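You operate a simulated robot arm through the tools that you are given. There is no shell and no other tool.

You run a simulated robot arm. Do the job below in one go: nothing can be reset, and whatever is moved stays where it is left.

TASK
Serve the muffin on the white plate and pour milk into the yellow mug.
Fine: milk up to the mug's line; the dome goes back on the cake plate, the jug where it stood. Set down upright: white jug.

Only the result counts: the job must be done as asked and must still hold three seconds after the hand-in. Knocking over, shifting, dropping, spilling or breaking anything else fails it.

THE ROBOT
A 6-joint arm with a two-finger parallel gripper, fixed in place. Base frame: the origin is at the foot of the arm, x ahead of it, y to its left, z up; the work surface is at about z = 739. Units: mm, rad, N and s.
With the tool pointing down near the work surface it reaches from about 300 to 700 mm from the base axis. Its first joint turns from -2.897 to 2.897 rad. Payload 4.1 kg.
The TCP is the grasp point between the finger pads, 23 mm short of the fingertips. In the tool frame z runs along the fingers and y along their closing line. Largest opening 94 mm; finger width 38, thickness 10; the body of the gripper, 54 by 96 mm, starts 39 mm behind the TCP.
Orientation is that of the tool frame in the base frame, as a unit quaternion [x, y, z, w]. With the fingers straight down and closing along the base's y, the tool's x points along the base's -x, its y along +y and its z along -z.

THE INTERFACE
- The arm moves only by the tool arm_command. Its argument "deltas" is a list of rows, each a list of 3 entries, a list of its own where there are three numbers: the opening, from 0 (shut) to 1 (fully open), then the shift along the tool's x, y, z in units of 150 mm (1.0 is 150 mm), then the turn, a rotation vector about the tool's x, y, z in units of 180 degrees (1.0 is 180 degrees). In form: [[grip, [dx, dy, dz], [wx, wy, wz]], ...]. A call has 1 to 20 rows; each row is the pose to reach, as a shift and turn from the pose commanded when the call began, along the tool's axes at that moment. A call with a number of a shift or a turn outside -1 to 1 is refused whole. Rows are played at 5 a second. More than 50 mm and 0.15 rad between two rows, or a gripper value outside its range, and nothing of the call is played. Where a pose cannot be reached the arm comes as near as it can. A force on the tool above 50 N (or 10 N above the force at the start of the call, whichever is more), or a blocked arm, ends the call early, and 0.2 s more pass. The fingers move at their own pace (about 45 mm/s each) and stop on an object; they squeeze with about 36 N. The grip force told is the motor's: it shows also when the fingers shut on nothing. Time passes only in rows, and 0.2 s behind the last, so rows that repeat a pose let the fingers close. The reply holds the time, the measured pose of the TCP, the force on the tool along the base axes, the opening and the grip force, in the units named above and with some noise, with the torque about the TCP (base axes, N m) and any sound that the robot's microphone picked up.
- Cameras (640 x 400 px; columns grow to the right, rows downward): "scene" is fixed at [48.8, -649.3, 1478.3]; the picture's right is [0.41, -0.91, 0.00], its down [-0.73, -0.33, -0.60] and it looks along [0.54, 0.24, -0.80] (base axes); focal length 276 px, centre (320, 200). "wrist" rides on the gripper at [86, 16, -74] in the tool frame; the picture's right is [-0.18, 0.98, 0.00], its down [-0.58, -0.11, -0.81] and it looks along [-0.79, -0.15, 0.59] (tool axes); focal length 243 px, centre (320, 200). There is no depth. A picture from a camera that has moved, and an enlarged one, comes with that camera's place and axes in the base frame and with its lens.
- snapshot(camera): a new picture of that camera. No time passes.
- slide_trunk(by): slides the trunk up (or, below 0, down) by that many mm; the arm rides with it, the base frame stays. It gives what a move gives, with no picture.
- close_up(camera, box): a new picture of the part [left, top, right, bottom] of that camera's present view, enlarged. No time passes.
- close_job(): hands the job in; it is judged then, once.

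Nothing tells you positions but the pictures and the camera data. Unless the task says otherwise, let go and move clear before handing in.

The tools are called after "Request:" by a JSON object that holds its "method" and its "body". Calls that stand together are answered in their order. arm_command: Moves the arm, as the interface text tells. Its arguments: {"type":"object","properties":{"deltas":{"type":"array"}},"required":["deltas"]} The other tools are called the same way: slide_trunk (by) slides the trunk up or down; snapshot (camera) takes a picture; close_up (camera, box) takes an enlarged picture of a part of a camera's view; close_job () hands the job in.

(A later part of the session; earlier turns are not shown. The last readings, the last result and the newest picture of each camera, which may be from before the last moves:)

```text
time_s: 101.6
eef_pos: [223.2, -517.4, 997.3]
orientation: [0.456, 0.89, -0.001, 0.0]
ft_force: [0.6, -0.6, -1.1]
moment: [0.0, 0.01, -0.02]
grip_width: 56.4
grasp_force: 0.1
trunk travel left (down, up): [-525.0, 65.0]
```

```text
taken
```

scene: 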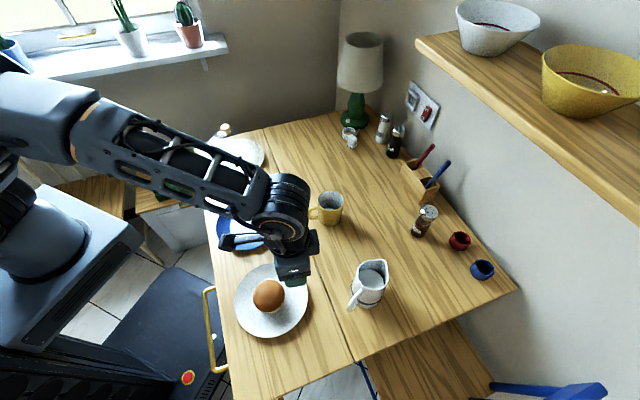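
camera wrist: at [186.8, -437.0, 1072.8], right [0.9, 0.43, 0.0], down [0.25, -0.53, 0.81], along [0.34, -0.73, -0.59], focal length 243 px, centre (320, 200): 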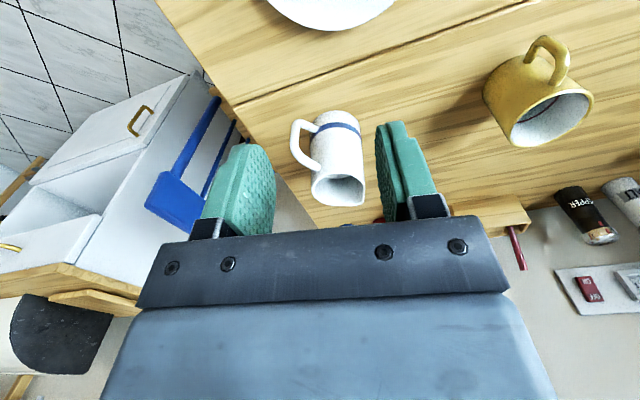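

I now see the jug and its handle from the arm's side. I zoom in on both cameras to fix the handle position and jug height.

Request:
{"method": "close_up", "body": {"camera": "wrist", "box": [270, 90, 400, 215]}}

Request:
{"method": "close_up", "body": {"camera": "scene", "box": [335, 245, 405, 320]}}

Request:
{"method": "close_up", "body": {"camera": "wrist", "box": [460, 20, 620, 160]}}

Request:
{"method": "close_up", "body": {"camera": "scene", "box": [295, 180, 355, 235]}}

```text
3.20 times, centred on (335, 152) of wrist
camera zoom: at [186.8, -437.0, 1072.8], right [0.9, 0.43, 0.0], down [0.25, -0.53, 0.81], along [0.34, -0.73, -0.59], focal length 776 px, centre (272, 352)
```

zoom: 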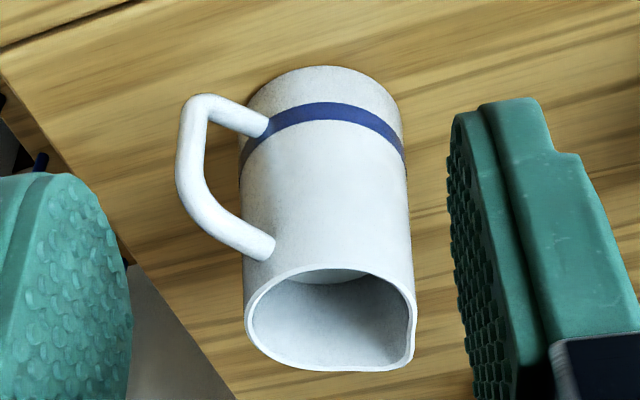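

```text
5.33 times, centred on (370, 282) of scene
camera zoom: at [48.8, -649.3, 1478.3], right [0.41, -0.91, 0.0], down [-0.73, -0.33, -0.6], along [0.54, 0.24, -0.8], focal length 1470 px, centre (53, -240)
```

zoom: 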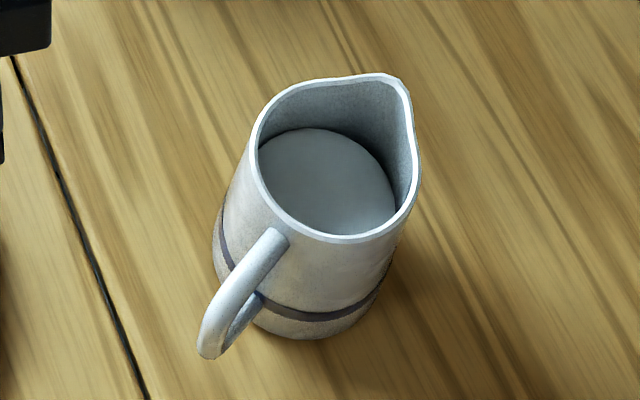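

```text
2.86 times, centred on (540, 90) of wrist
camera zoom: at [186.8, -437.0, 1072.8], right [0.9, 0.43, 0.0], down [0.25, -0.53, 0.81], along [0.34, -0.73, -0.59], focal length 693 px, centre (-309, 514)
```

zoom: 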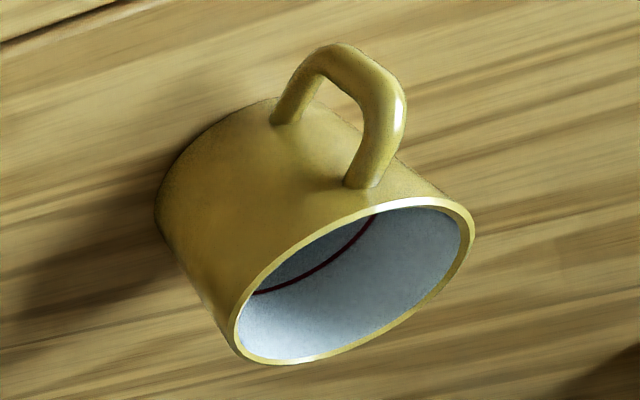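

```text
7.27 times, centred on (325, 208) of scene
camera zoom: at [48.8, -649.3, 1478.3], right [0.41, -0.91, 0.0], down [-0.73, -0.33, -0.6], along [0.54, 0.24, -0.8], focal length 2005 px, centre (284, 146)
```

zoom: 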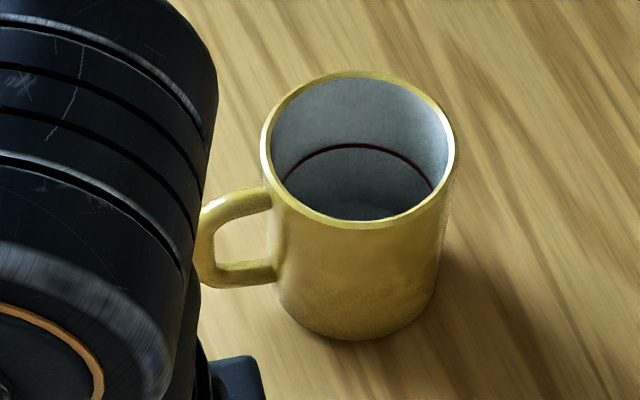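

I place the jug axis at about (316, -661) with a rim height of 122 mm. The handle's outer bar is at about (246, -638) for z 796–838, and the spout points at -19°. The mug's centre is near (505, -480), with its rim at z of about 821 and the red line at about 774. I will grip the handle from behind and above, so first I yaw the tool in line with it.

Request:
{"method": "arm_command", "body": {"deltas": [[0.5, [-0.005, -0.1, 0], [0, 0, -0.04]], [0.5, [-0.01, -0.2, 0], [0, 0, -0.08]], [0.5, [-0.015, -0.3, 0], [0, 0, -0.12]], [0.5, [-0.02, -0.4, 0], [0, 0, -0.16]], [0.5, [-0.024, -0.454, 0], [0, 0, -0.199]], [0.5, [-0.024, -0.454, 0], [0, 0, -0.199]]]}}

Request:
{"method": "arm_command", "body": {"deltas": [[0.5, [0, 0, 0], [0, -0.04, 0]], [0.5, [0, 0, 0], [0, -0.08, 0]], [0.5, [0, 0, 0], [0, -0.12, 0]], [0.5, [0, 0, 0], [0, -0.16, 0]], [0.5, [0, 0, 0], [0, -0.2, 0]], [0.5, [0, 0, 0], [0, -0.24, 0]], [0.5, [0, 0, 0], [0, -0.278, 0]], [0.5, [0, 0, 0], [0, -0.278, 0]]]}}

Request:
{"method": "snapshot", "body": {"camera": "wrist"}}

Request:
{"method": "snapshot", "body": {"camera": "scene"}}

```text
time_s: 103.0
eef_pos: [169.7, -559.7, 997.8]
orientation: [0.158, 0.987, 0.0, 0.0]
ft_force: [-0.4, -0.2, 0.5]
moment: [-0.02, -0.01, 0.0]
grip_width: 47.0
grasp_force: 0.2
trunk travel left (down, up): [-525.0, 65.0]
```

```text
time_s: 104.8
eef_pos: [170.8, -559.3, 997.7]
orientation: [0.142, 0.895, -0.066, 0.418]
ft_force: [0.5, -0.2, -1.2]
moment: [0.03, -0.01, -0.02]
grip_width: 47.0
grasp_force: 0.1
trunk travel left (down, up): [-525.0, 65.0]
```

```text
taken
camera wrist: at [69.6, -508.8, 979.6], right [0.42, 0.9, 0.14], down [-0.27, -0.03, 0.96], along [0.87, -0.44, 0.23], focal length 243 px, centre (320, 200)
```

wrist: 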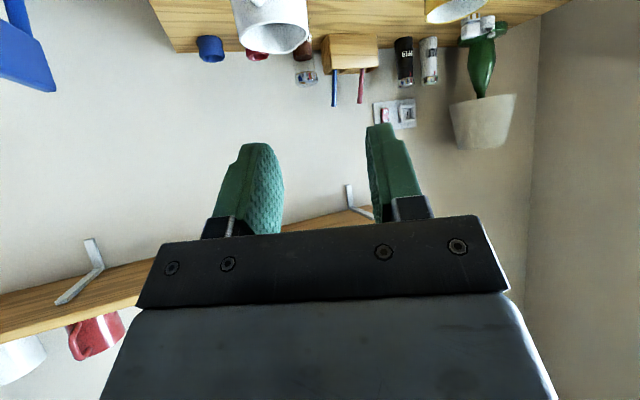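

```text
taken
```

scene: 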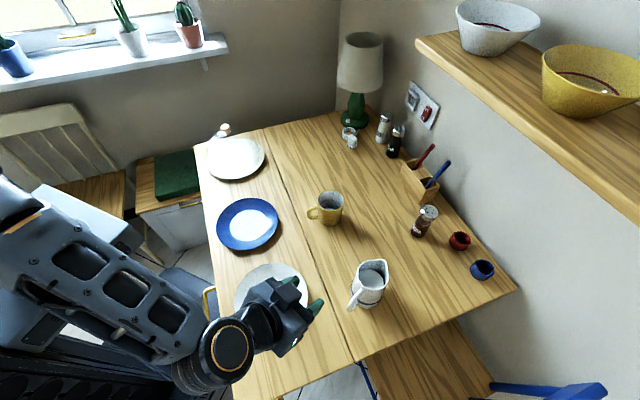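

The tool now points forward-down at 40°, in line with the handle. I move to a pre-grasp point 110 mm short of the handle and check the view.

Request:
{"method": "arm_command", "body": {"deltas": [[0.5, [0.11, -0.085, 0.124], [0, 0, 0]], [0.5, [0.22, -0.17, 0.248], [0, 0, 0]], [0.5, [0.33, -0.255, 0.372], [0, 0, 0]], [0.5, [0.447, -0.339, 0.495], [0, 0, 0]], [0.5, [0.447, -0.339, 0.495], [0, 0, 0]]]}}

Request:
{"method": "snapshot", "body": {"camera": "wrist"}}

Request:
{"method": "close_up", "body": {"camera": "scene", "box": [220, 240, 420, 380]}}

```text
time_s: 106.0
eef_pos: [169.6, -612.2, 897.0]
orientation: [0.144, 0.895, -0.067, 0.417]
ft_force: [0.6, -0.9, -0.1]
moment: [0.0, -0.02, -0.02]
grip_width: 46.9
grasp_force: 0.1
trunk travel left (down, up): [-525.0, 65.0]
```

```text
taken
camera wrist: at [68.1, -561.3, 878.3], right [0.42, 0.9, 0.14], down [-0.27, -0.03, 0.96], along [0.87, -0.44, 0.23], focal length 243 px, centre (320, 200)
```

wrist: 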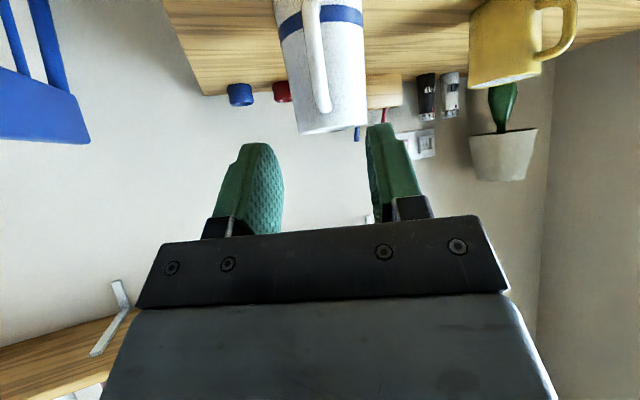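

```text
2.86 times, centred on (320, 310) of scene
camera zoom: at [48.8, -649.3, 1478.3], right [0.41, -0.91, 0.0], down [-0.73, -0.33, -0.6], along [0.54, 0.24, -0.8], focal length 788 px, centre (320, -114)
```

zoom: 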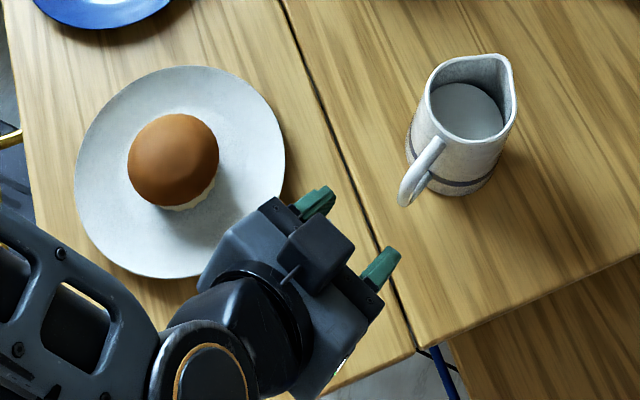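

The jug and handle line up with the tool. I zoom in on the gripper to see the box on its upper side and confirm clearances before moving in.

Request:
{"method": "close_up", "body": {"camera": "scene", "box": [270, 290, 370, 370]}}

Request:
{"method": "close_up", "body": {"camera": "wrist", "box": [240, 0, 400, 150]}}

```text
5.00 times, centred on (320, 330) of scene
camera zoom: at [48.8, -649.3, 1478.3], right [0.41, -0.91, 0.0], down [-0.73, -0.33, -0.6], along [0.54, 0.24, -0.8], focal length 1378 px, centre (320, -450)
```

zoom: 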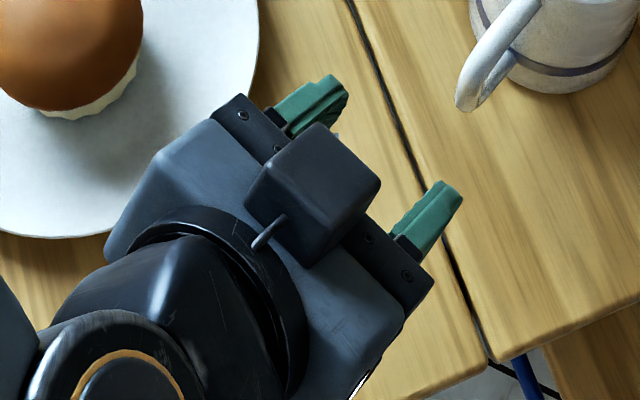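

```text
2.67 times, centred on (320, 75) of wrist
camera zoom: at [68.1, -561.3, 878.3], right [0.42, 0.9, 0.14], down [-0.27, -0.03, 0.96], along [0.87, -0.44, 0.23], focal length 647 px, centre (320, 533)
```

zoom: 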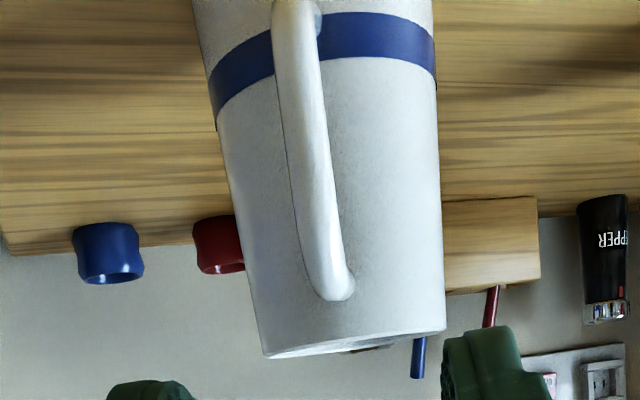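

The handle is centred between the fingers to about 1 mm. I advance 90 mm along the tool axis and check again.

Request:
{"method": "arm_command", "body": {"deltas": [[0.5, [0, 0, 0.1], [0, 0, 0]], [0.5, [0, 0, 0.2], [0, 0, 0]], [0.5, [0, 0, 0.3], [0, 0, 0]], [0.5, [0, 0, 0.4], [0, 0, 0]], [0.5, [0, 0, 0.5], [0, 0, 0]], [0.5, [0, 0, 0.57], [0, 0, 0]], [0.5, [0, 0, 0.6], [0, 0, 0]], [0.5, [0, 0, 0.6], [0, 0, 0]]]}}

Request:
{"method": "snapshot", "body": {"camera": "wrist"}}

Request:
{"method": "close_up", "body": {"camera": "scene", "box": [300, 240, 420, 350]}}

```text
time_s: 107.8
eef_pos: [234.4, -635.9, 839.8]
orientation: [0.143, 0.895, -0.067, 0.417]
ft_force: [0.0, -1.4, -0.7]
moment: [0.04, 0.01, 0.01]
grip_width: 47.2
grasp_force: 0.1
trunk travel left (down, up): [-525.0, 65.0]
```

```text
taken
camera wrist: at [133.3, -583.5, 821.1], right [0.42, 0.9, 0.14], down [-0.27, -0.03, 0.96], along [0.87, -0.44, 0.23], focal length 243 px, centre (320, 200)
```

wrist: 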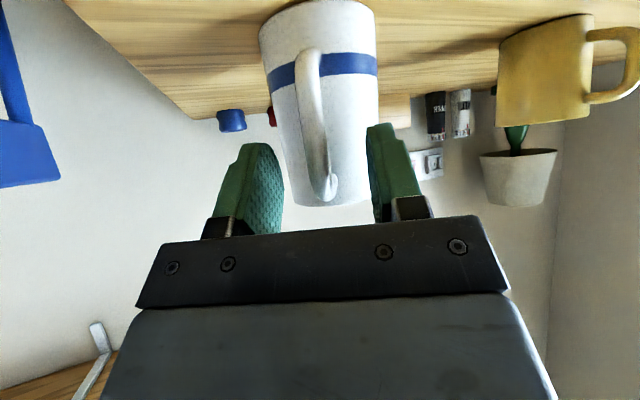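

```text
3.64 times, centred on (360, 295) of scene
camera zoom: at [48.8, -649.3, 1478.3], right [0.41, -0.91, 0.0], down [-0.73, -0.33, -0.6], along [0.54, 0.24, -0.8], focal length 1003 px, centre (174, -146)
```

zoom: 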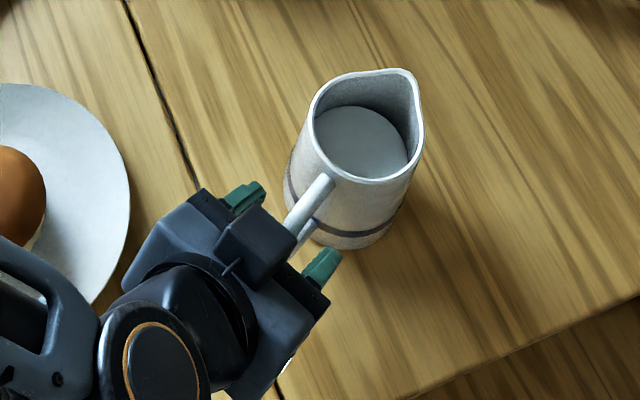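

Request:
{"method": "close_up", "body": {"camera": "wrist", "box": [230, 60, 430, 220]}}

```text
2.50 times, centred on (330, 140) of wrist
camera zoom: at [133.3, -583.5, 821.1], right [0.42, 0.9, 0.14], down [-0.27, -0.03, 0.96], along [0.87, -0.44, 0.23], focal length 606 px, centre (295, 350)
```

zoom: 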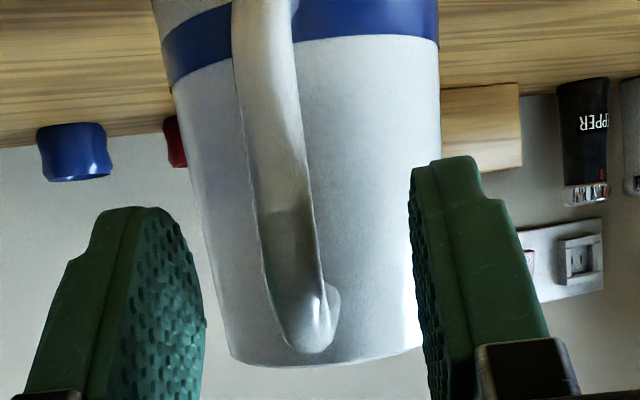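

Alignment holds, with about 18 mm still to go. I advance that and look once more before closing.

Request:
{"method": "arm_command", "body": {"deltas": [[0.5, [0, 0.005, 0.03], [0, 0, 0]], [0.5, [0, 0.005, 0.06], [0, 0, 0]], [0.5, [0, 0.005, 0.09], [0, 0, 0]], [0.5, [0, 0.005, 0.115], [0, 0, 0]], [0.5, [0, 0.005, 0.115], [0, 0, 0]]]}}

Request:
{"method": "close_up", "body": {"camera": "wrist", "box": [230, 60, 430, 220]}}

Request:
{"method": "close_up", "body": {"camera": "scene", "box": [320, 250, 400, 330]}}

```text
time_s: 109.0
eef_pos: [246.1, -638.9, 829.5]
orientation: [0.143, 0.895, -0.067, 0.417]
ft_force: [-0.2, -0.4, -0.3]
moment: [0.02, -0.02, -0.02]
grip_width: 47.1
grasp_force: 0.0
trunk travel left (down, up): [-525.0, 65.0]
```

```text
2.50 times, centred on (330, 140) of wrist
camera zoom: at [145.5, -586.3, 811.3], right [0.42, 0.9, 0.14], down [-0.27, -0.03, 0.96], along [0.87, -0.44, 0.23], focal length 606 px, centre (295, 350)
```

zoom: 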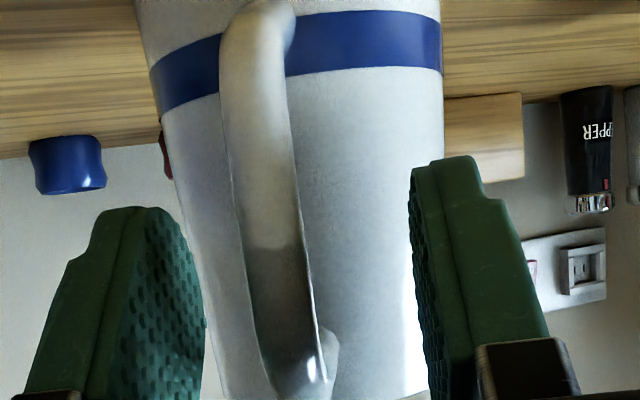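

```text
5.00 times, centred on (360, 290) of scene
camera zoom: at [48.8, -649.3, 1478.3], right [0.41, -0.91, 0.0], down [-0.73, -0.33, -0.6], along [0.54, 0.24, -0.8], focal length 1378 px, centre (120, -250)
```

zoom: 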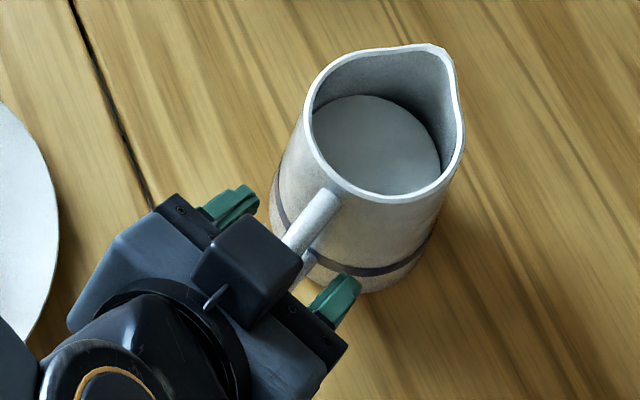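

The handle sits about 2 mm toward the tool's -y side; I correct that and close gently on it.

Request:
{"method": "arm_command", "body": {"deltas": [[0.5, [0, -0.013, 0.004], [0, 0, 0]], [0.4, [0, -0.013, 0.004], [0, 0, 0]], [0.3, [0, -0.013, 0.004], [0, 0, 0]], [0.22, [0, -0.013, 0.004], [0, 0, 0]], [0.17, [0, -0.013, 0.004], [0, 0, 0]], [0.13, [0, -0.013, 0.004], [0, 0, 0]], [0.08, [0, -0.013, 0.004], [0, 0, 0]], [0.0, [0, -0.013, 0.004], [0, 0, 0]], [0.0, [0, -0.013, 0.004], [0, 0, 0]], [0.0, [0, -0.013, 0.004], [0, 0, 0]]]}}

Request:
{"method": "close_up", "body": {"camera": "wrist", "box": [230, 60, 430, 220]}}

Request:
{"method": "close_up", "body": {"camera": "scene", "box": [320, 250, 400, 330]}}

```text
time_s: 111.2
eef_pos: [245.9, -639.8, 829.0]
orientation: [0.143, 0.895, -0.067, 0.417]
ft_force: [-0.5, 0.3, -0.1]
moment: [-0.2, -0.03, 0.0]
grip_width: 11.6
grasp_force: 35.4
trunk travel left (down, up): [-525.0, 65.0]
```

```text
2.50 times, centred on (330, 140) of wrist
camera zoom: at [145.1, -588.2, 811.1], right [0.42, 0.9, 0.14], down [-0.27, -0.03, 0.96], along [0.87, -0.44, 0.23], focal length 606 px, centre (295, 350)
```

zoom: 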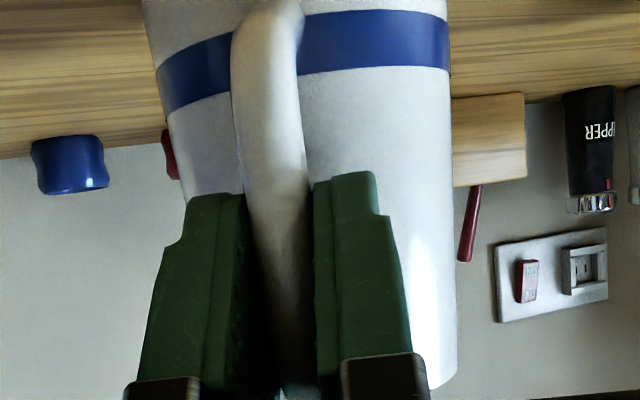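

```text
5.00 times, centred on (360, 290) of scene
camera zoom: at [48.8, -649.3, 1478.3], right [0.41, -0.91, 0.0], down [-0.73, -0.33, -0.6], along [0.54, 0.24, -0.8], focal length 1378 px, centre (120, -250)
```

zoom: 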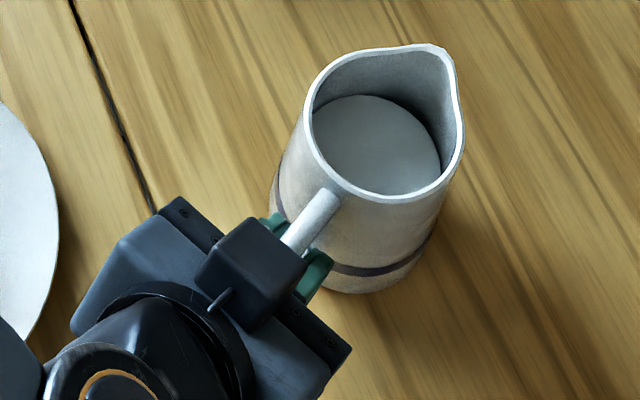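

The handle is gripped at 11.6 mm. I lift just 3 mm very slowly and check that the jug stays upright and does not slip.

Request:
{"method": "arm_command", "body": {"deltas": [[0.0, [-0.003, 0, -0.0025], [0, 0, 0]], [0.0, [-0.006, 0, -0.005], [0, 0, 0]], [0.0, [-0.009, 0, -0.0075], [0, 0, 0]], [0.0, [-0.012, 0, -0.01], [0, 0, 0]], [0.0, [-0.0155, 0, -0.013], [0, 0, 0]]]}}

Request:
{"method": "close_up", "body": {"camera": "scene", "box": [320, 250, 400, 330]}}

Request:
{"method": "close_up", "body": {"camera": "wrist", "box": [230, 0, 430, 220]}}

```text
time_s: 112.4
eef_pos: [247.4, -640.0, 831.1]
orientation: [0.143, 0.895, -0.066, 0.418]
ft_force: [0.1, 0.7, -5.8]
moment: [0.13, 0.41, -0.01]
grip_width: 11.8
grasp_force: 36.1
trunk travel left (down, up): [-525.0, 65.0]
```

```text
5.00 times, centred on (360, 290) of scene
camera zoom: at [48.8, -649.3, 1478.3], right [0.41, -0.91, 0.0], down [-0.73, -0.33, -0.6], along [0.54, 0.24, -0.8], focal length 1378 px, centre (120, -250)
```

zoom: 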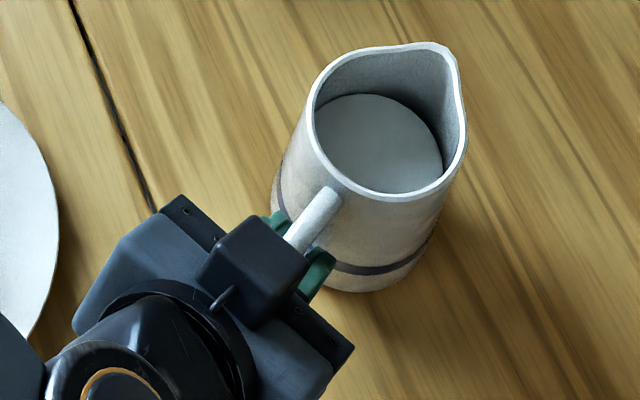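

```text
1.82 times, centred on (330, 110) of wrist
camera zoom: at [145.4, -588.8, 813.3], right [0.42, 0.9, 0.14], down [-0.27, -0.03, 0.96], along [0.87, -0.44, 0.23], focal length 441 px, centre (302, 364)
```

zoom: 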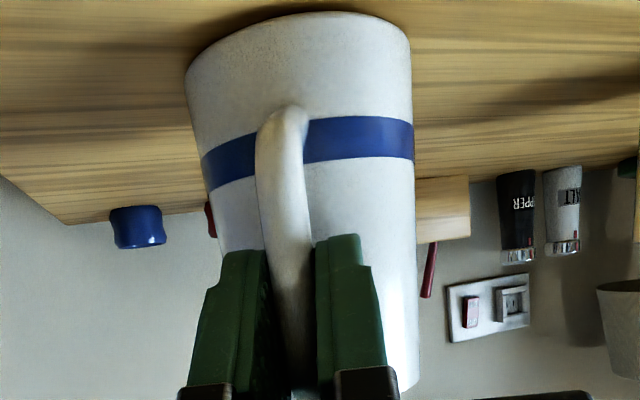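

The jug is off the table: 5.8 N, with a 0.43 N·m moment that matches its weight, and it looks upright. I hold a second to check for creep.

Request:
{"method": "arm_command", "body": {"deltas": [[0.0, [-0.003, 0, -0.0025], [0, 0, 0]], [0.0, [-0.006, 0, -0.005], [0, 0, 0]], [0.0, [-0.009, 0, -0.0075], [0, 0, 0]], [0.0, [-0.012, 0, -0.01], [0, 0, 0]], [0.0, [-0.0155, 0, -0.013], [0, 0, 0]], [0.0, [-0.0155, 0, -0.013], [0, 0, 0]], [0.0, [-0.0155, 0, -0.013], [0, 0, 0]], [0.0, [-0.0155, 0, -0.013], [0, 0, 0]]]}}

Request:
{"method": "close_up", "body": {"camera": "scene", "box": [320, 250, 400, 330]}}

Request:
{"method": "close_up", "body": {"camera": "wrist", "box": [230, 0, 430, 220]}}

```text
time_s: 114.2
eef_pos: [246.1, -640.1, 835.3]
orientation: [0.144, 0.895, -0.067, 0.417]
ft_force: [-0.2, -0.4, -5.8]
moment: [0.14, 0.39, -0.02]
grip_width: 11.7
grasp_force: 36.0
trunk travel left (down, up): [-525.0, 65.0]
```

```text
5.00 times, centred on (360, 290) of scene
camera zoom: at [48.8, -649.3, 1478.3], right [0.41, -0.91, 0.0], down [-0.73, -0.33, -0.6], along [0.54, 0.24, -0.8], focal length 1378 px, centre (120, -250)
```

zoom: 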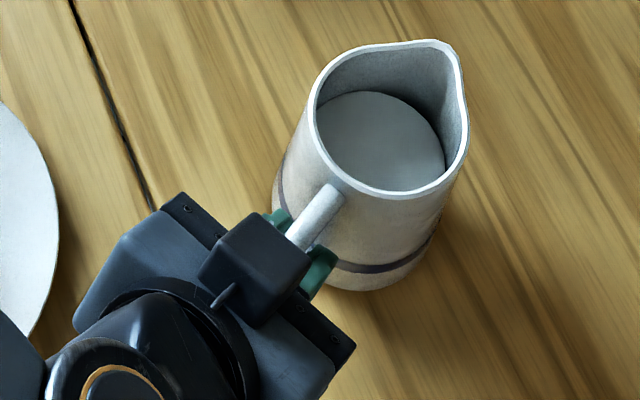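

```text
1.82 times, centred on (330, 110) of wrist
camera zoom: at [145.5, -589.1, 816.6], right [0.42, 0.9, 0.14], down [-0.27, -0.03, 0.96], along [0.87, -0.44, 0.23], focal length 441 px, centre (302, 364)
```

zoom: 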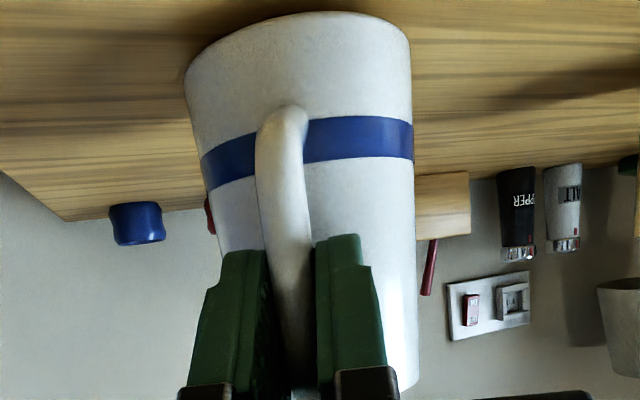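

The jug is unmoved relative to the fingers. I lift it another 60 mm gently.

Request:
{"method": "arm_command", "body": {"deltas": [[0.0, [-0.005, 0, -0.004], [0, 0, 0]], [0.0, [-0.015, 0, -0.013], [0, 0, 0]], [0.0, [-0.031, 0, -0.026], [0, 0, 0]], [0.0, [-0.051, 0, -0.043], [0, 0, 0]], [0.0, [-0.072, 0, -0.06], [0, 0, 0]], [0.0, [-0.092, 0, -0.077], [0, 0, 0]], [0.0, [-0.1125, 0, -0.094], [0, 0, 0]], [0.0, [-0.133, 0, -0.111], [0, 0, 0]], [0.0, [-0.153, 0, -0.128], [0, 0, 0]], [0.0, [-0.174, 0, -0.1455], [0, 0, 0]], [0.0, [-0.194, 0, -0.163], [0, 0, 0]], [0.0, [-0.215, 0, -0.18], [0, 0, 0]], [0.0, [-0.235, 0, -0.197], [0, 0, 0]], [0.0, [-0.256, 0, -0.214], [0, 0, 0]], [0.0, [-0.276, 0, -0.231], [0, 0, 0]], [0.0, [-0.291, 0, -0.244], [0, 0, 0]], [0.0, [-0.302, 0, -0.2525], [0, 0, 0]], [0.0, [-0.307, 0, -0.257], [0, 0, 0]]]}}

Request:
{"method": "close_up", "body": {"camera": "wrist", "box": [230, 0, 430, 220]}}

Request:
{"method": "snapshot", "body": {"camera": "scene"}}

```text
time_s: 118.0
eef_pos: [247.2, -639.8, 894.0]
orientation: [0.144, 0.895, -0.066, 0.417]
ft_force: [0.2, 0.7, -6.2]
moment: [0.15, 0.41, 0.01]
grip_width: 11.7
grasp_force: 35.7
trunk travel left (down, up): [-525.0, 65.0]
```

```text
1.82 times, centred on (330, 110) of wrist
camera zoom: at [145.1, -588.9, 876.6], right [0.42, 0.9, 0.14], down [-0.27, -0.03, 0.96], along [0.87, -0.44, 0.23], focal length 441 px, centre (302, 364)
```

zoom: 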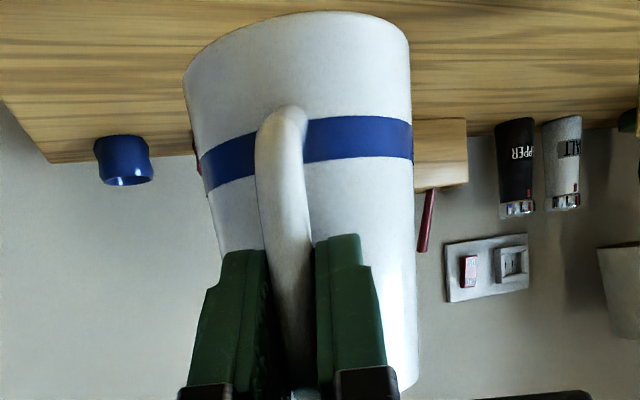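

```text
taken
```

scene: 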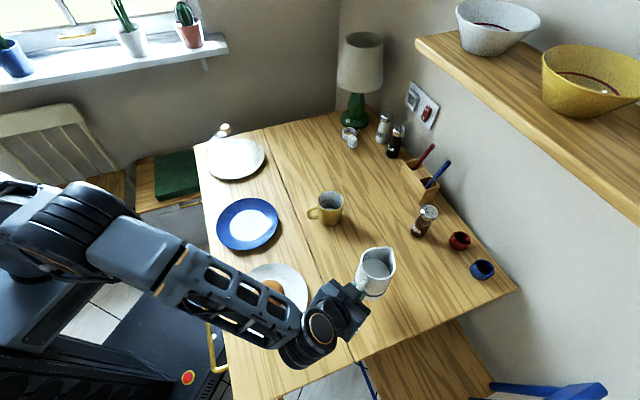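

The grip is solid and the jug upright. I lift 50 mm more so its base will clear the mug rim.

Request:
{"method": "arm_command", "body": {"deltas": [[0.0, [-0.005, 0, -0.004], [0, 0, 0]], [0.0, [-0.015, 0, -0.013], [0, 0, 0]], [0.0, [-0.031, 0, -0.026], [0, 0, 0]], [0.0, [-0.051, 0, -0.043], [0, 0, 0]], [0.0, [-0.072, 0, -0.06], [0, 0, 0]], [0.0, [-0.092, 0, -0.077], [0, 0, 0]], [0.0, [-0.1125, 0, -0.094], [0, 0, 0]], [0.0, [-0.133, 0, -0.111], [0, 0, 0]], [0.0, [-0.153, 0, -0.128], [0, 0, 0]], [0.0, [-0.174, 0, -0.1455], [0, 0, 0]], [0.0, [-0.194, 0, -0.163], [0, 0, 0]], [0.0, [-0.215, 0, -0.18], [0, 0, 0]], [0.0, [-0.235, 0, -0.197], [0, 0, 0]], [0.0, [-0.25, 0, -0.209], [0, 0, 0]], [0.0, [-0.256, 0, -0.214], [0, 0, 0]]]}}

Request:
{"method": "arm_command", "body": {"deltas": [[0.0, [-0.002, 0.01, 0.002], [0.001, 0, 0.001]], [0.0, [-0.005, 0.029, 0.006], [0.003, 0, 0.003]], [0.0, [-0.01, 0.059, 0.012], [0.007, 0, 0.006]], [0.0, [-0.016, 0.098, 0.019], [0.0115, 0, 0.0096]], [0.0, [-0.024, 0.146, 0.029], [0.0173, 0, 0.0144]], [0.0, [-0.034, 0.205, 0.041], [0.0242, 0, 0.0202]], [0.0, [-0.043, 0.263, 0.052], [0.0311, 0, 0.026]], [0.0, [-0.053, 0.322, 0.064], [0.038, 0, 0.0318]], [0.0, [-0.063, 0.38, 0.075], [0.0449, 0, 0.0376]], [0.0, [-0.072, 0.439, 0.087], [0.0518, 0, 0.0433]], [0.0, [-0.082, 0.497, 0.098], [0.0587, 0, 0.0491]], [0.0, [-0.092, 0.556, 0.11], [0.0656, 0, 0.0549]], [0.0, [-0.101, 0.614, 0.122], [0.0725, 0, 0.0607]], [0.0, [-0.111, 0.673, 0.133], [0.0794, 0, 0.0664]], [0.0, [-0.121, 0.731, 0.145], [0.0863, 0, 0.0722]], [0.0, [-0.13, 0.79, 0.156], [0.0932, 0, 0.078]], [0.0, [-0.14, 0.848, 0.168], [0.1, 0, 0.0838]], [0.0, [-0.15, 0.907, 0.179], [0.107, 0, 0.0896]], [0.0, [-0.158, 0.956, 0.189], [0.1127, 0, 0.0944]], [0.0, [-0.161, 0.975, 0.193], [0.115, 0, 0.0963]]]}}

Request:
{"method": "close_up", "body": {"camera": "wrist", "box": [230, 0, 430, 220]}}

Request:
{"method": "snapshot", "body": {"camera": "scene"}}

```text
time_s: 121.2
eef_pos: [245.8, -638.4, 944.2]
orientation: [0.144, 0.895, -0.067, 0.417]
ft_force: [-0.4, 0.0, -5.9]
moment: [0.13, 0.42, 0.01]
grip_width: 11.8
grasp_force: 35.8
trunk travel left (down, up): [-525.0, 65.0]
```

```text
time_s: 125.4
eef_pos: [328.7, -512.5, 945.7]
orientation: [0.349, 0.837, -0.162, 0.39]
ft_force: [-0.2, 1.1, -6.2]
moment: [0.28, 0.29, -0.01]
grip_width: 11.8
grasp_force: 35.7
trunk travel left (down, up): [-525.0, 65.0]
```

```text
1.82 times, centred on (330, 110) of wrist
camera zoom: at [261.2, -420.6, 927.4], right [0.78, 0.61, 0.14], down [-0.25, 0.1, 0.96], along [0.57, -0.79, 0.23], focal length 441 px, centre (302, 364)
```

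zoom: 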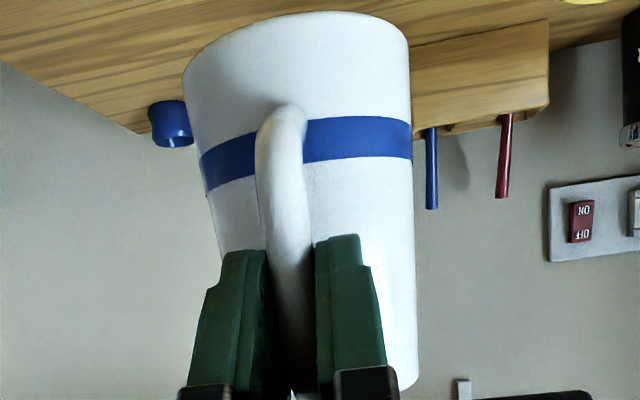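

```text
taken
```

scene: 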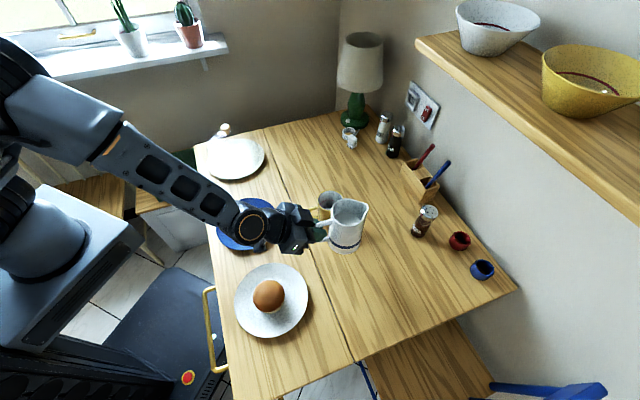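

The jug rides steady and level, with the pour direction now at -45°, which keeps the scene camera's view into the mug clear. I move on until the spout is over the mug.

Request:
{"method": "arm_command", "body": {"deltas": [[0.0, [0.0015, 0.01, -0.002], [0, 0, 0]], [0.0, [0.004, 0.03, -0.005], [0, 0, 0]], [0.0, [0.009, 0.059, -0.01], [0, 0, 0]], [0.0, [0.015, 0.0985, -0.017], [0, 0, 0]], [0.0, [0.022, 0.148, -0.026], [0, 0, 0]], [0.0, [0.031, 0.207, -0.036], [0, 0, 0]], [0.0, [0.039, 0.266, -0.046], [0, 0, 0]], [0.0, [0.048, 0.325, -0.057], [0, 0, 0]], [0.0, [0.057, 0.384, -0.067], [0, 0, 0]], [0.0, [0.066, 0.443, -0.077], [0, 0, 0]], [0.0, [0.074, 0.502, -0.088], [0, 0, 0]], [0.0, [0.083, 0.561, -0.098], [0, 0, 0]], [0.0, [0.092, 0.62, -0.108], [0, 0, 0]], [0.0, [0.101, 0.68, -0.119], [0, 0, 0]], [0.0, [0.11, 0.739, -0.129], [0, 0, 0]], [0.0, [0.118, 0.798, -0.139], [0, 0, 0]], [0.0, [0.127, 0.857, -0.15], [0, 0, 0]], [0.0, [0.136, 0.916, -0.16], [0, 0, 0]], [0.0, [0.143, 0.965, -0.168], [0, 0, 0]], [0.0, [0.146, 0.985, -0.172], [0, 0, 0]]]}}

Request:
{"method": "snapshot", "body": {"camera": "wrist"}}

Request:
{"method": "snapshot", "body": {"camera": "scene"}}

Request:
{"method": "close_up", "body": {"camera": "scene", "box": [270, 150, 390, 250]}}

```text
time_s: 129.6
eef_pos: [395.4, -403.6, 946.6]
orientation: [0.347, 0.838, -0.158, 0.391]
ft_force: [0.4, 1.1, -6.1]
moment: [0.3, 0.29, 0.03]
grip_width: 11.7
grasp_force: 35.6
out of reach, approached as far as the arm can: row 17, 18, 19, 20
trunk travel left (down, up): [-525.0, 65.0]
```

```text
taken
camera wrist: at [327.8, -312.4, 928.5], right [0.78, 0.61, 0.15], down [-0.25, 0.09, 0.96], along [0.58, -0.78, 0.22], focal length 243 px, centre (320, 200)
```

wrist: 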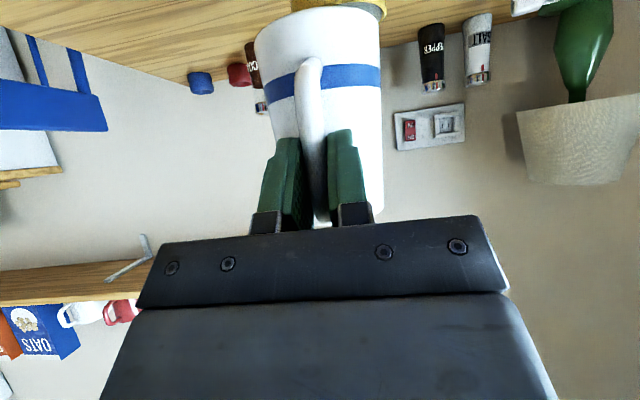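

```text
taken
```

scene: 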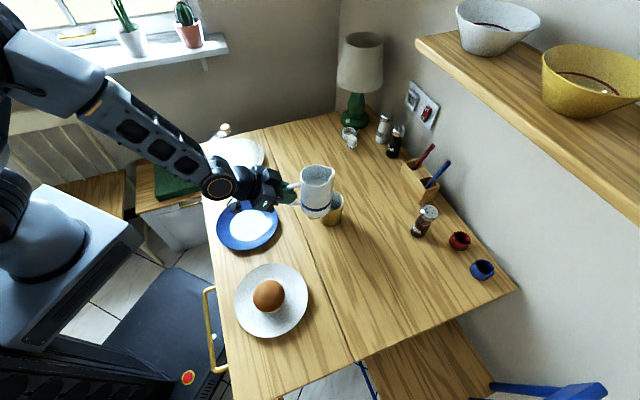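

```text
4.00 times, centred on (330, 200) of scene
camera zoom: at [48.8, -649.3, 1478.3], right [0.41, -0.91, 0.0], down [-0.73, -0.33, -0.6], along [0.54, 0.24, -0.8], focal length 1103 px, centre (280, 200)
```

zoom: 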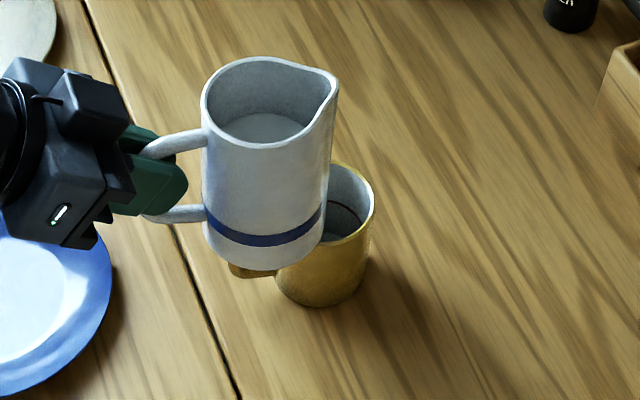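

The arm reports its inner reach limit for this posture, with the spout about 23 mm to the side of the mug. Tilting the tool moves the wrist outward, so I raise 15 mm and tilt the jug 25°, which is still short of pouring.

Request:
{"method": "arm_command", "body": {"deltas": [[0.0, [-0.02, 0, -0.017], [0, 0.004, 0]], [0.0, [-0.045, 0, -0.038], [0, 0.01, 0]], [0.0, [-0.07, 0, -0.059], [0, 0.018, 0]], [0.0, [-0.077, 0, -0.0645], [0, 0.027, 0]], [0.0, [-0.077, 0, -0.0645], [0, 0.036, 0]], [0.0, [-0.077, 0, -0.0645], [0, 0.045, 0]], [0.0, [-0.077, 0, -0.0645], [0, 0.054, 0]], [0.0, [-0.077, 0, -0.0645], [0, 0.063, 0]], [0.0, [-0.077, 0, -0.0645], [0, 0.072, 0]], [0.0, [-0.077, 0, -0.0645], [0, 0.081, 0]], [0.0, [-0.077, 0, -0.0645], [0, 0.09, 0]], [0.0, [-0.077, 0, -0.0645], [0, 0.099, 0]], [0.0, [-0.077, 0, -0.0645], [0, 0.108, 0]], [0.0, [-0.077, 0, -0.0645], [0, 0.117, 0]], [0.0, [-0.077, 0, -0.0645], [0, 0.125, 0]], [0.0, [-0.077, 0, -0.0645], [0, 0.131, 0]], [0.0, [-0.077, 0, -0.0645], [0, 0.136, 0]], [0.0, [-0.077, 0, -0.0645], [0, 0.139, 0]]]}}

Request:
{"method": "close_up", "body": {"camera": "scene", "box": [260, 130, 400, 250]}}

Request:
{"method": "snapshot", "body": {"camera": "wrist"}}

```text
time_s: 133.4
eef_pos: [397.2, -405.5, 962.1]
orientation: [0.375, 0.901, -0.084, 0.2]
ft_force: [-0.6, -0.1, -6.1]
moment: [0.21, 0.21, 0.0]
grip_width: 11.9
grasp_force: 36.5
out of reach, approached as far as the arm can: row 12, 13
trunk travel left (down, up): [-525.0, 65.0]
```

```text
3.33 times, centred on (330, 190) of scene
camera zoom: at [48.8, -649.3, 1478.3], right [0.41, -0.91, 0.0], down [-0.73, -0.33, -0.6], along [0.54, 0.24, -0.8], focal length 919 px, centre (287, 233)
```

zoom: 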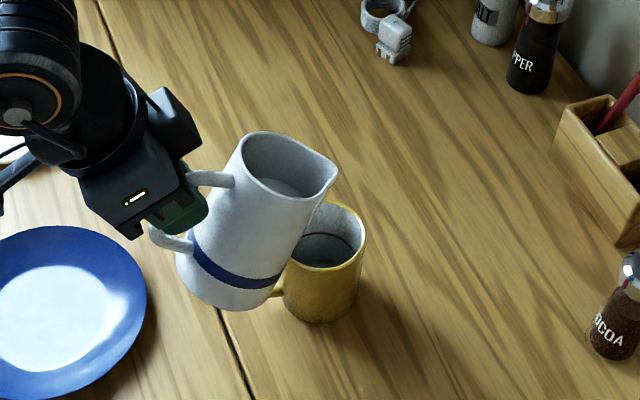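

```text
taken
camera wrist: at [331.2, -314.9, 994.4], right [0.81, 0.57, 0.08], down [0.05, -0.21, 0.98], along [0.58, -0.79, -0.2], focal length 243 px, centre (320, 200)
```

wrist: 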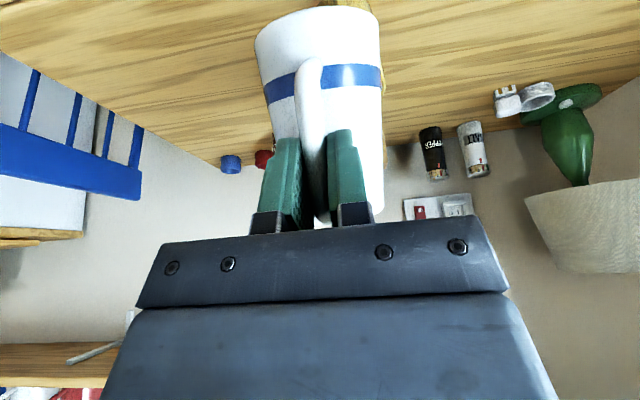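

The jug is tilted about 25° with no flow yet, and I compute its lip at about (487, -496, 941). I shift it sideways so the lip is over the mug's near half, about 14 mm short of centre.

Request:
{"method": "arm_command", "body": {"deltas": [[0.0, [0.004, 0.008, -0.002], [0, 0, 0]], [0.0, [0.012, 0.025, -0.006], [0, 0, 0]], [0.0, [0.024, 0.05, -0.011], [0, 0, 0]], [0.0, [0.038, 0.08, -0.018], [0, 0, 0]], [0.0, [0.052, 0.11, -0.025], [0, 0, 0]], [0.0, [0.065, 0.137, -0.031], [0, 0, 0]], [0.0, [0.075, 0.157, -0.035], [0, 0, 0]], [0.0, [0.0794, 0.165, -0.0374], [0, 0, 0]], [0.0, [0.0794, 0.165, -0.0374], [0, 0, 0]]]}}

Request:
{"method": "close_up", "body": {"camera": "scene", "box": [260, 130, 400, 250]}}

```text
time_s: 135.4
eef_pos: [404.2, -378.2, 961.7]
orientation: [0.375, 0.901, -0.083, 0.2]
ft_force: [-0.5, -0.2, -5.5]
moment: [0.22, 0.2, 0.01]
grip_width: 11.5
grasp_force: 36.4
trunk travel left (down, up): [-525.0, 65.0]
```

```text
3.33 times, centred on (330, 190) of scene
camera zoom: at [48.8, -649.3, 1478.3], right [0.41, -0.91, 0.0], down [-0.73, -0.33, -0.6], along [0.54, 0.24, -0.8], focal length 919 px, centre (287, 233)
```

zoom: 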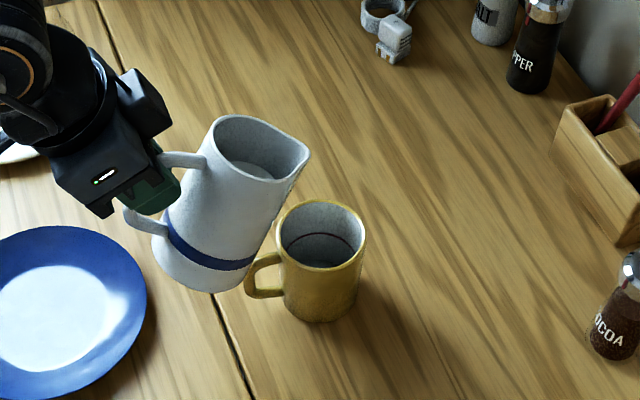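

The lip is about 15 mm short of the mug's centre along the pour line and within 3 mm sideways, as wanted. I lower while tilting to about 36°, still just short of the expected flow, and watch.

Request:
{"method": "arm_command", "body": {"deltas": [[0.0, [0.003, 0, 0.01], [0, 0.002, 0]], [0.0, [0.008, 0, 0.028], [0, 0.006, 0]], [0.0, [0.015, 0, 0.05], [0, 0.0105, 0]], [0.0, [0.022, 0, 0.074], [0, 0.0155, 0]], [0.0, [0.03, 0, 0.1], [0, 0.0205, 0]], [0.0, [0.038, 0, 0.126], [0, 0.026, 0]], [0.0, [0.046, 0, 0.152], [0, 0.0315, 0]], [0.0, [0.054, 0, 0.178], [0, 0.037, 0]], [0.0, [0.062, 0, 0.204], [0, 0.0425, 0]], [0.0, [0.069, 0, 0.23], [0, 0.048, 0]], [0.0, [0.076, 0, 0.254], [0, 0.053, 0]], [0.0, [0.082, 0, 0.274], [0, 0.057, 0]], [0.0, [0.087, 0, 0.29], [0, 0.06, 0]], [0.0, [0.089, 0, 0.296], [0, 0.0617, 0]], [0.0, [0.089, 0, 0.296], [0, 0.0617, 0]]]}}

Request:
{"method": "close_up", "body": {"camera": "scene", "box": [270, 150, 370, 240]}}

Request:
{"method": "snapshot", "body": {"camera": "wrist"}}

```text
time_s: 138.6
eef_pos: [409.1, -382.2, 918.2]
orientation: [0.381, 0.916, -0.046, 0.112]
ft_force: [-2.7, 2.9, -0.5]
moment: [0.16, 0.23, 0.01]
grip_width: 11.7
grasp_force: 35.8
trunk travel left (down, up): [-525.0, 65.0]
```

```text
4.44 times, centred on (320, 195) of scene
camera zoom: at [48.8, -649.3, 1478.3], right [0.41, -0.91, 0.0], down [-0.73, -0.33, -0.6], along [0.54, 0.24, -0.8], focal length 1225 px, centre (320, 222)
```

zoom: 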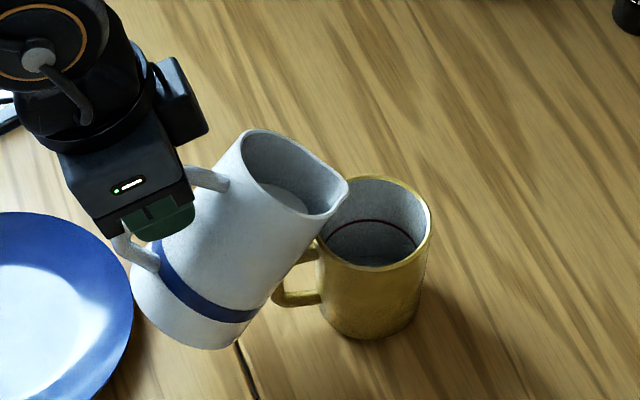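

```text
taken
camera wrist: at [349.7, -298.0, 969.6], right [0.82, 0.57, 0.04], down [0.18, -0.34, 0.92], along [0.54, -0.75, -0.38], focal length 243 px, centre (320, 200)
```

wrist: 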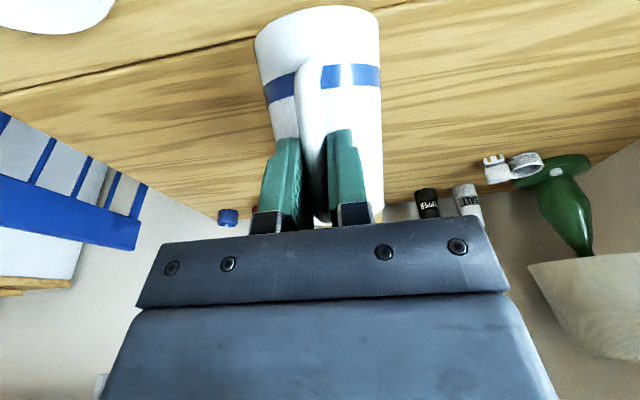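

The force reading changed to about 5 N up and back, so the jug's front wall has touched the mug, probably its handle. I raise straight up at once to clear it.

Request:
{"method": "arm_command", "body": {"deltas": [[0.0, [-0.004, 0, -0.016], [0, 0, 0]], [0.0, [-0.01, 0, -0.04], [0, 0, 0]], [0.0, [-0.018, 0, -0.072], [0, 0, 0]], [0.0, [-0.026, 0, -0.104], [0, 0, 0]], [0.0, [-0.034, 0, -0.136], [0, 0, 0]], [0.0, [-0.04, 0, -0.16], [0, 0, 0]], [0.0, [-0.04, 0, -0.16], [0, 0, 0]]]}}

Request:
{"method": "close_up", "body": {"camera": "scene", "box": [270, 150, 370, 240]}}

Request:
{"method": "close_up", "body": {"camera": "wrist", "box": [230, 0, 430, 220]}}

```text
time_s: 140.2
eef_pos: [409.5, -383.8, 941.0]
orientation: [0.382, 0.916, -0.046, 0.112]
ft_force: [-0.1, -0.6, -6.3]
moment: [0.14, 0.12, -0.01]
grip_width: 11.7
grasp_force: 35.8
trunk travel left (down, up): [-525.0, 65.0]
```

```text
4.44 times, centred on (320, 195) of scene
camera zoom: at [48.8, -649.3, 1478.3], right [0.41, -0.91, 0.0], down [-0.73, -0.33, -0.6], along [0.54, 0.24, -0.8], focal length 1225 px, centre (320, 222)
```

zoom: 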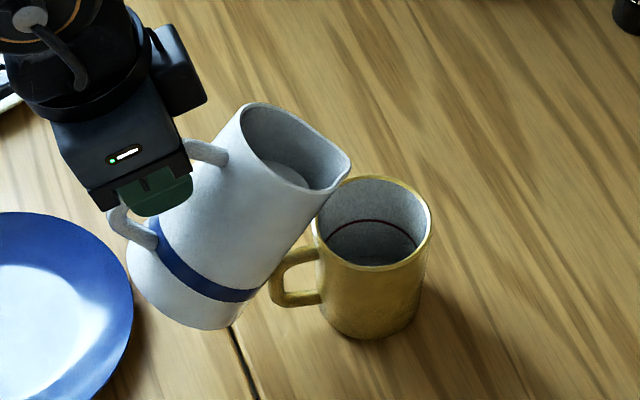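

```text
1.82 times, centred on (330, 110) of wrist
camera zoom: at [349.7, -299.1, 994.4], right [0.82, 0.57, 0.04], down [0.18, -0.34, 0.92], along [0.54, -0.75, -0.38], focal length 441 px, centre (302, 364)
```

zoom: 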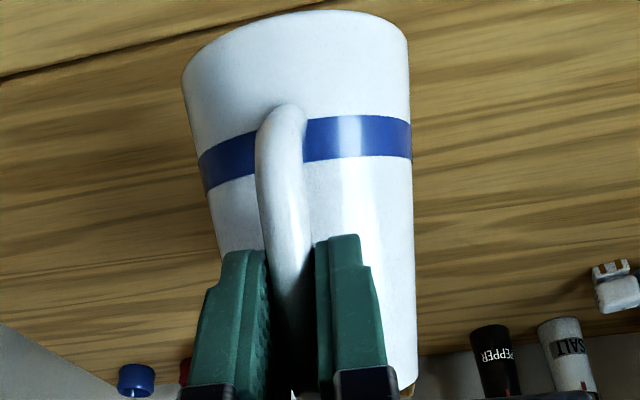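

The contact is released and the jug still hangs at its full weight. I check whether the mug moved, using the same close-up as before.

Request:
{"method": "close_up", "body": {"camera": "scene", "box": [295, 180, 355, 235]}}

```text
7.27 times, centred on (325, 208) of scene
camera zoom: at [48.8, -649.3, 1478.3], right [0.41, -0.91, 0.0], down [-0.73, -0.33, -0.6], along [0.54, 0.24, -0.8], focal length 2005 px, centre (284, 146)
```

zoom: 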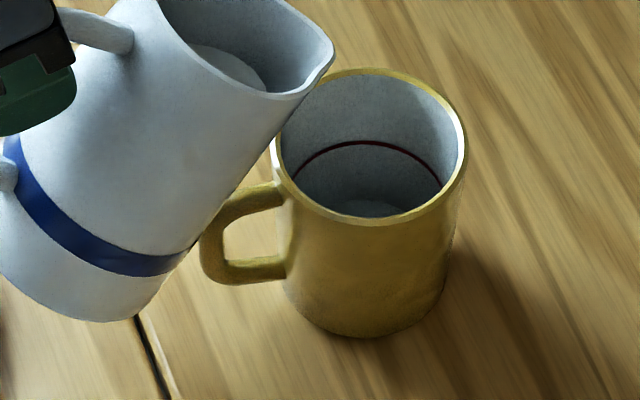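

I now triangulate the mug's handle as lying directly under the jug, reaching about 77 mm out with its top near z 810. The mug slid about 5 mm but is upright; its centre is now about (508, -482.6). Tilting further about the lip, kept higher, will clear the handle, so I tilt to 40° in place and look.

Request:
{"method": "arm_command", "body": {"deltas": [[0.0, [-0.003, 0, 0.0015], [0, 0.003, 0]], [0.0, [-0.007, 0, 0.0035], [0, 0.0075, 0]], [0.0, [-0.012, 0, 0.006], [0, 0.0125, 0]], [0.0, [-0.017, 0, 0.0085], [0, 0.0175, 0]], [0.0, [-0.0215, 0, 0.0105], [0, 0.0225, 0]], [0.0, [-0.0232, 0, 0.0115], [0, 0.0244, 0]], [0.0, [-0.0232, 0, 0.0115], [0, 0.0244, 0]], [0.0, [-0.0232, 0, 0.0115], [0, 0.0244, 0]]]}}

Request:
{"method": "close_up", "body": {"camera": "scene", "box": [280, 165, 360, 235]}}

```text
time_s: 142.0
eef_pos: [412.4, -384.9, 940.6]
orientation: [0.383, 0.92, -0.032, 0.077]
ft_force: [0.2, 0.5, -6.9]
moment: [0.13, 0.12, 0.02]
grip_width: 11.8
grasp_force: 36.0
trunk travel left (down, up): [-525.0, 65.0]
```

```text
5.71 times, centred on (320, 200) of scene
camera zoom: at [48.8, -649.3, 1478.3], right [0.41, -0.91, 0.0], down [-0.73, -0.33, -0.6], along [0.54, 0.24, -0.8], focal length 1576 px, centre (320, 200)
```

zoom: 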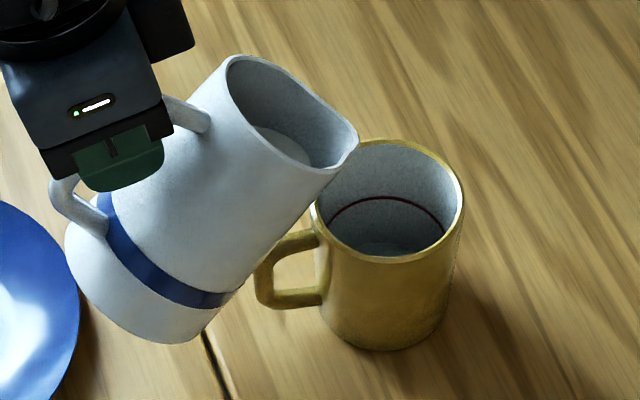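

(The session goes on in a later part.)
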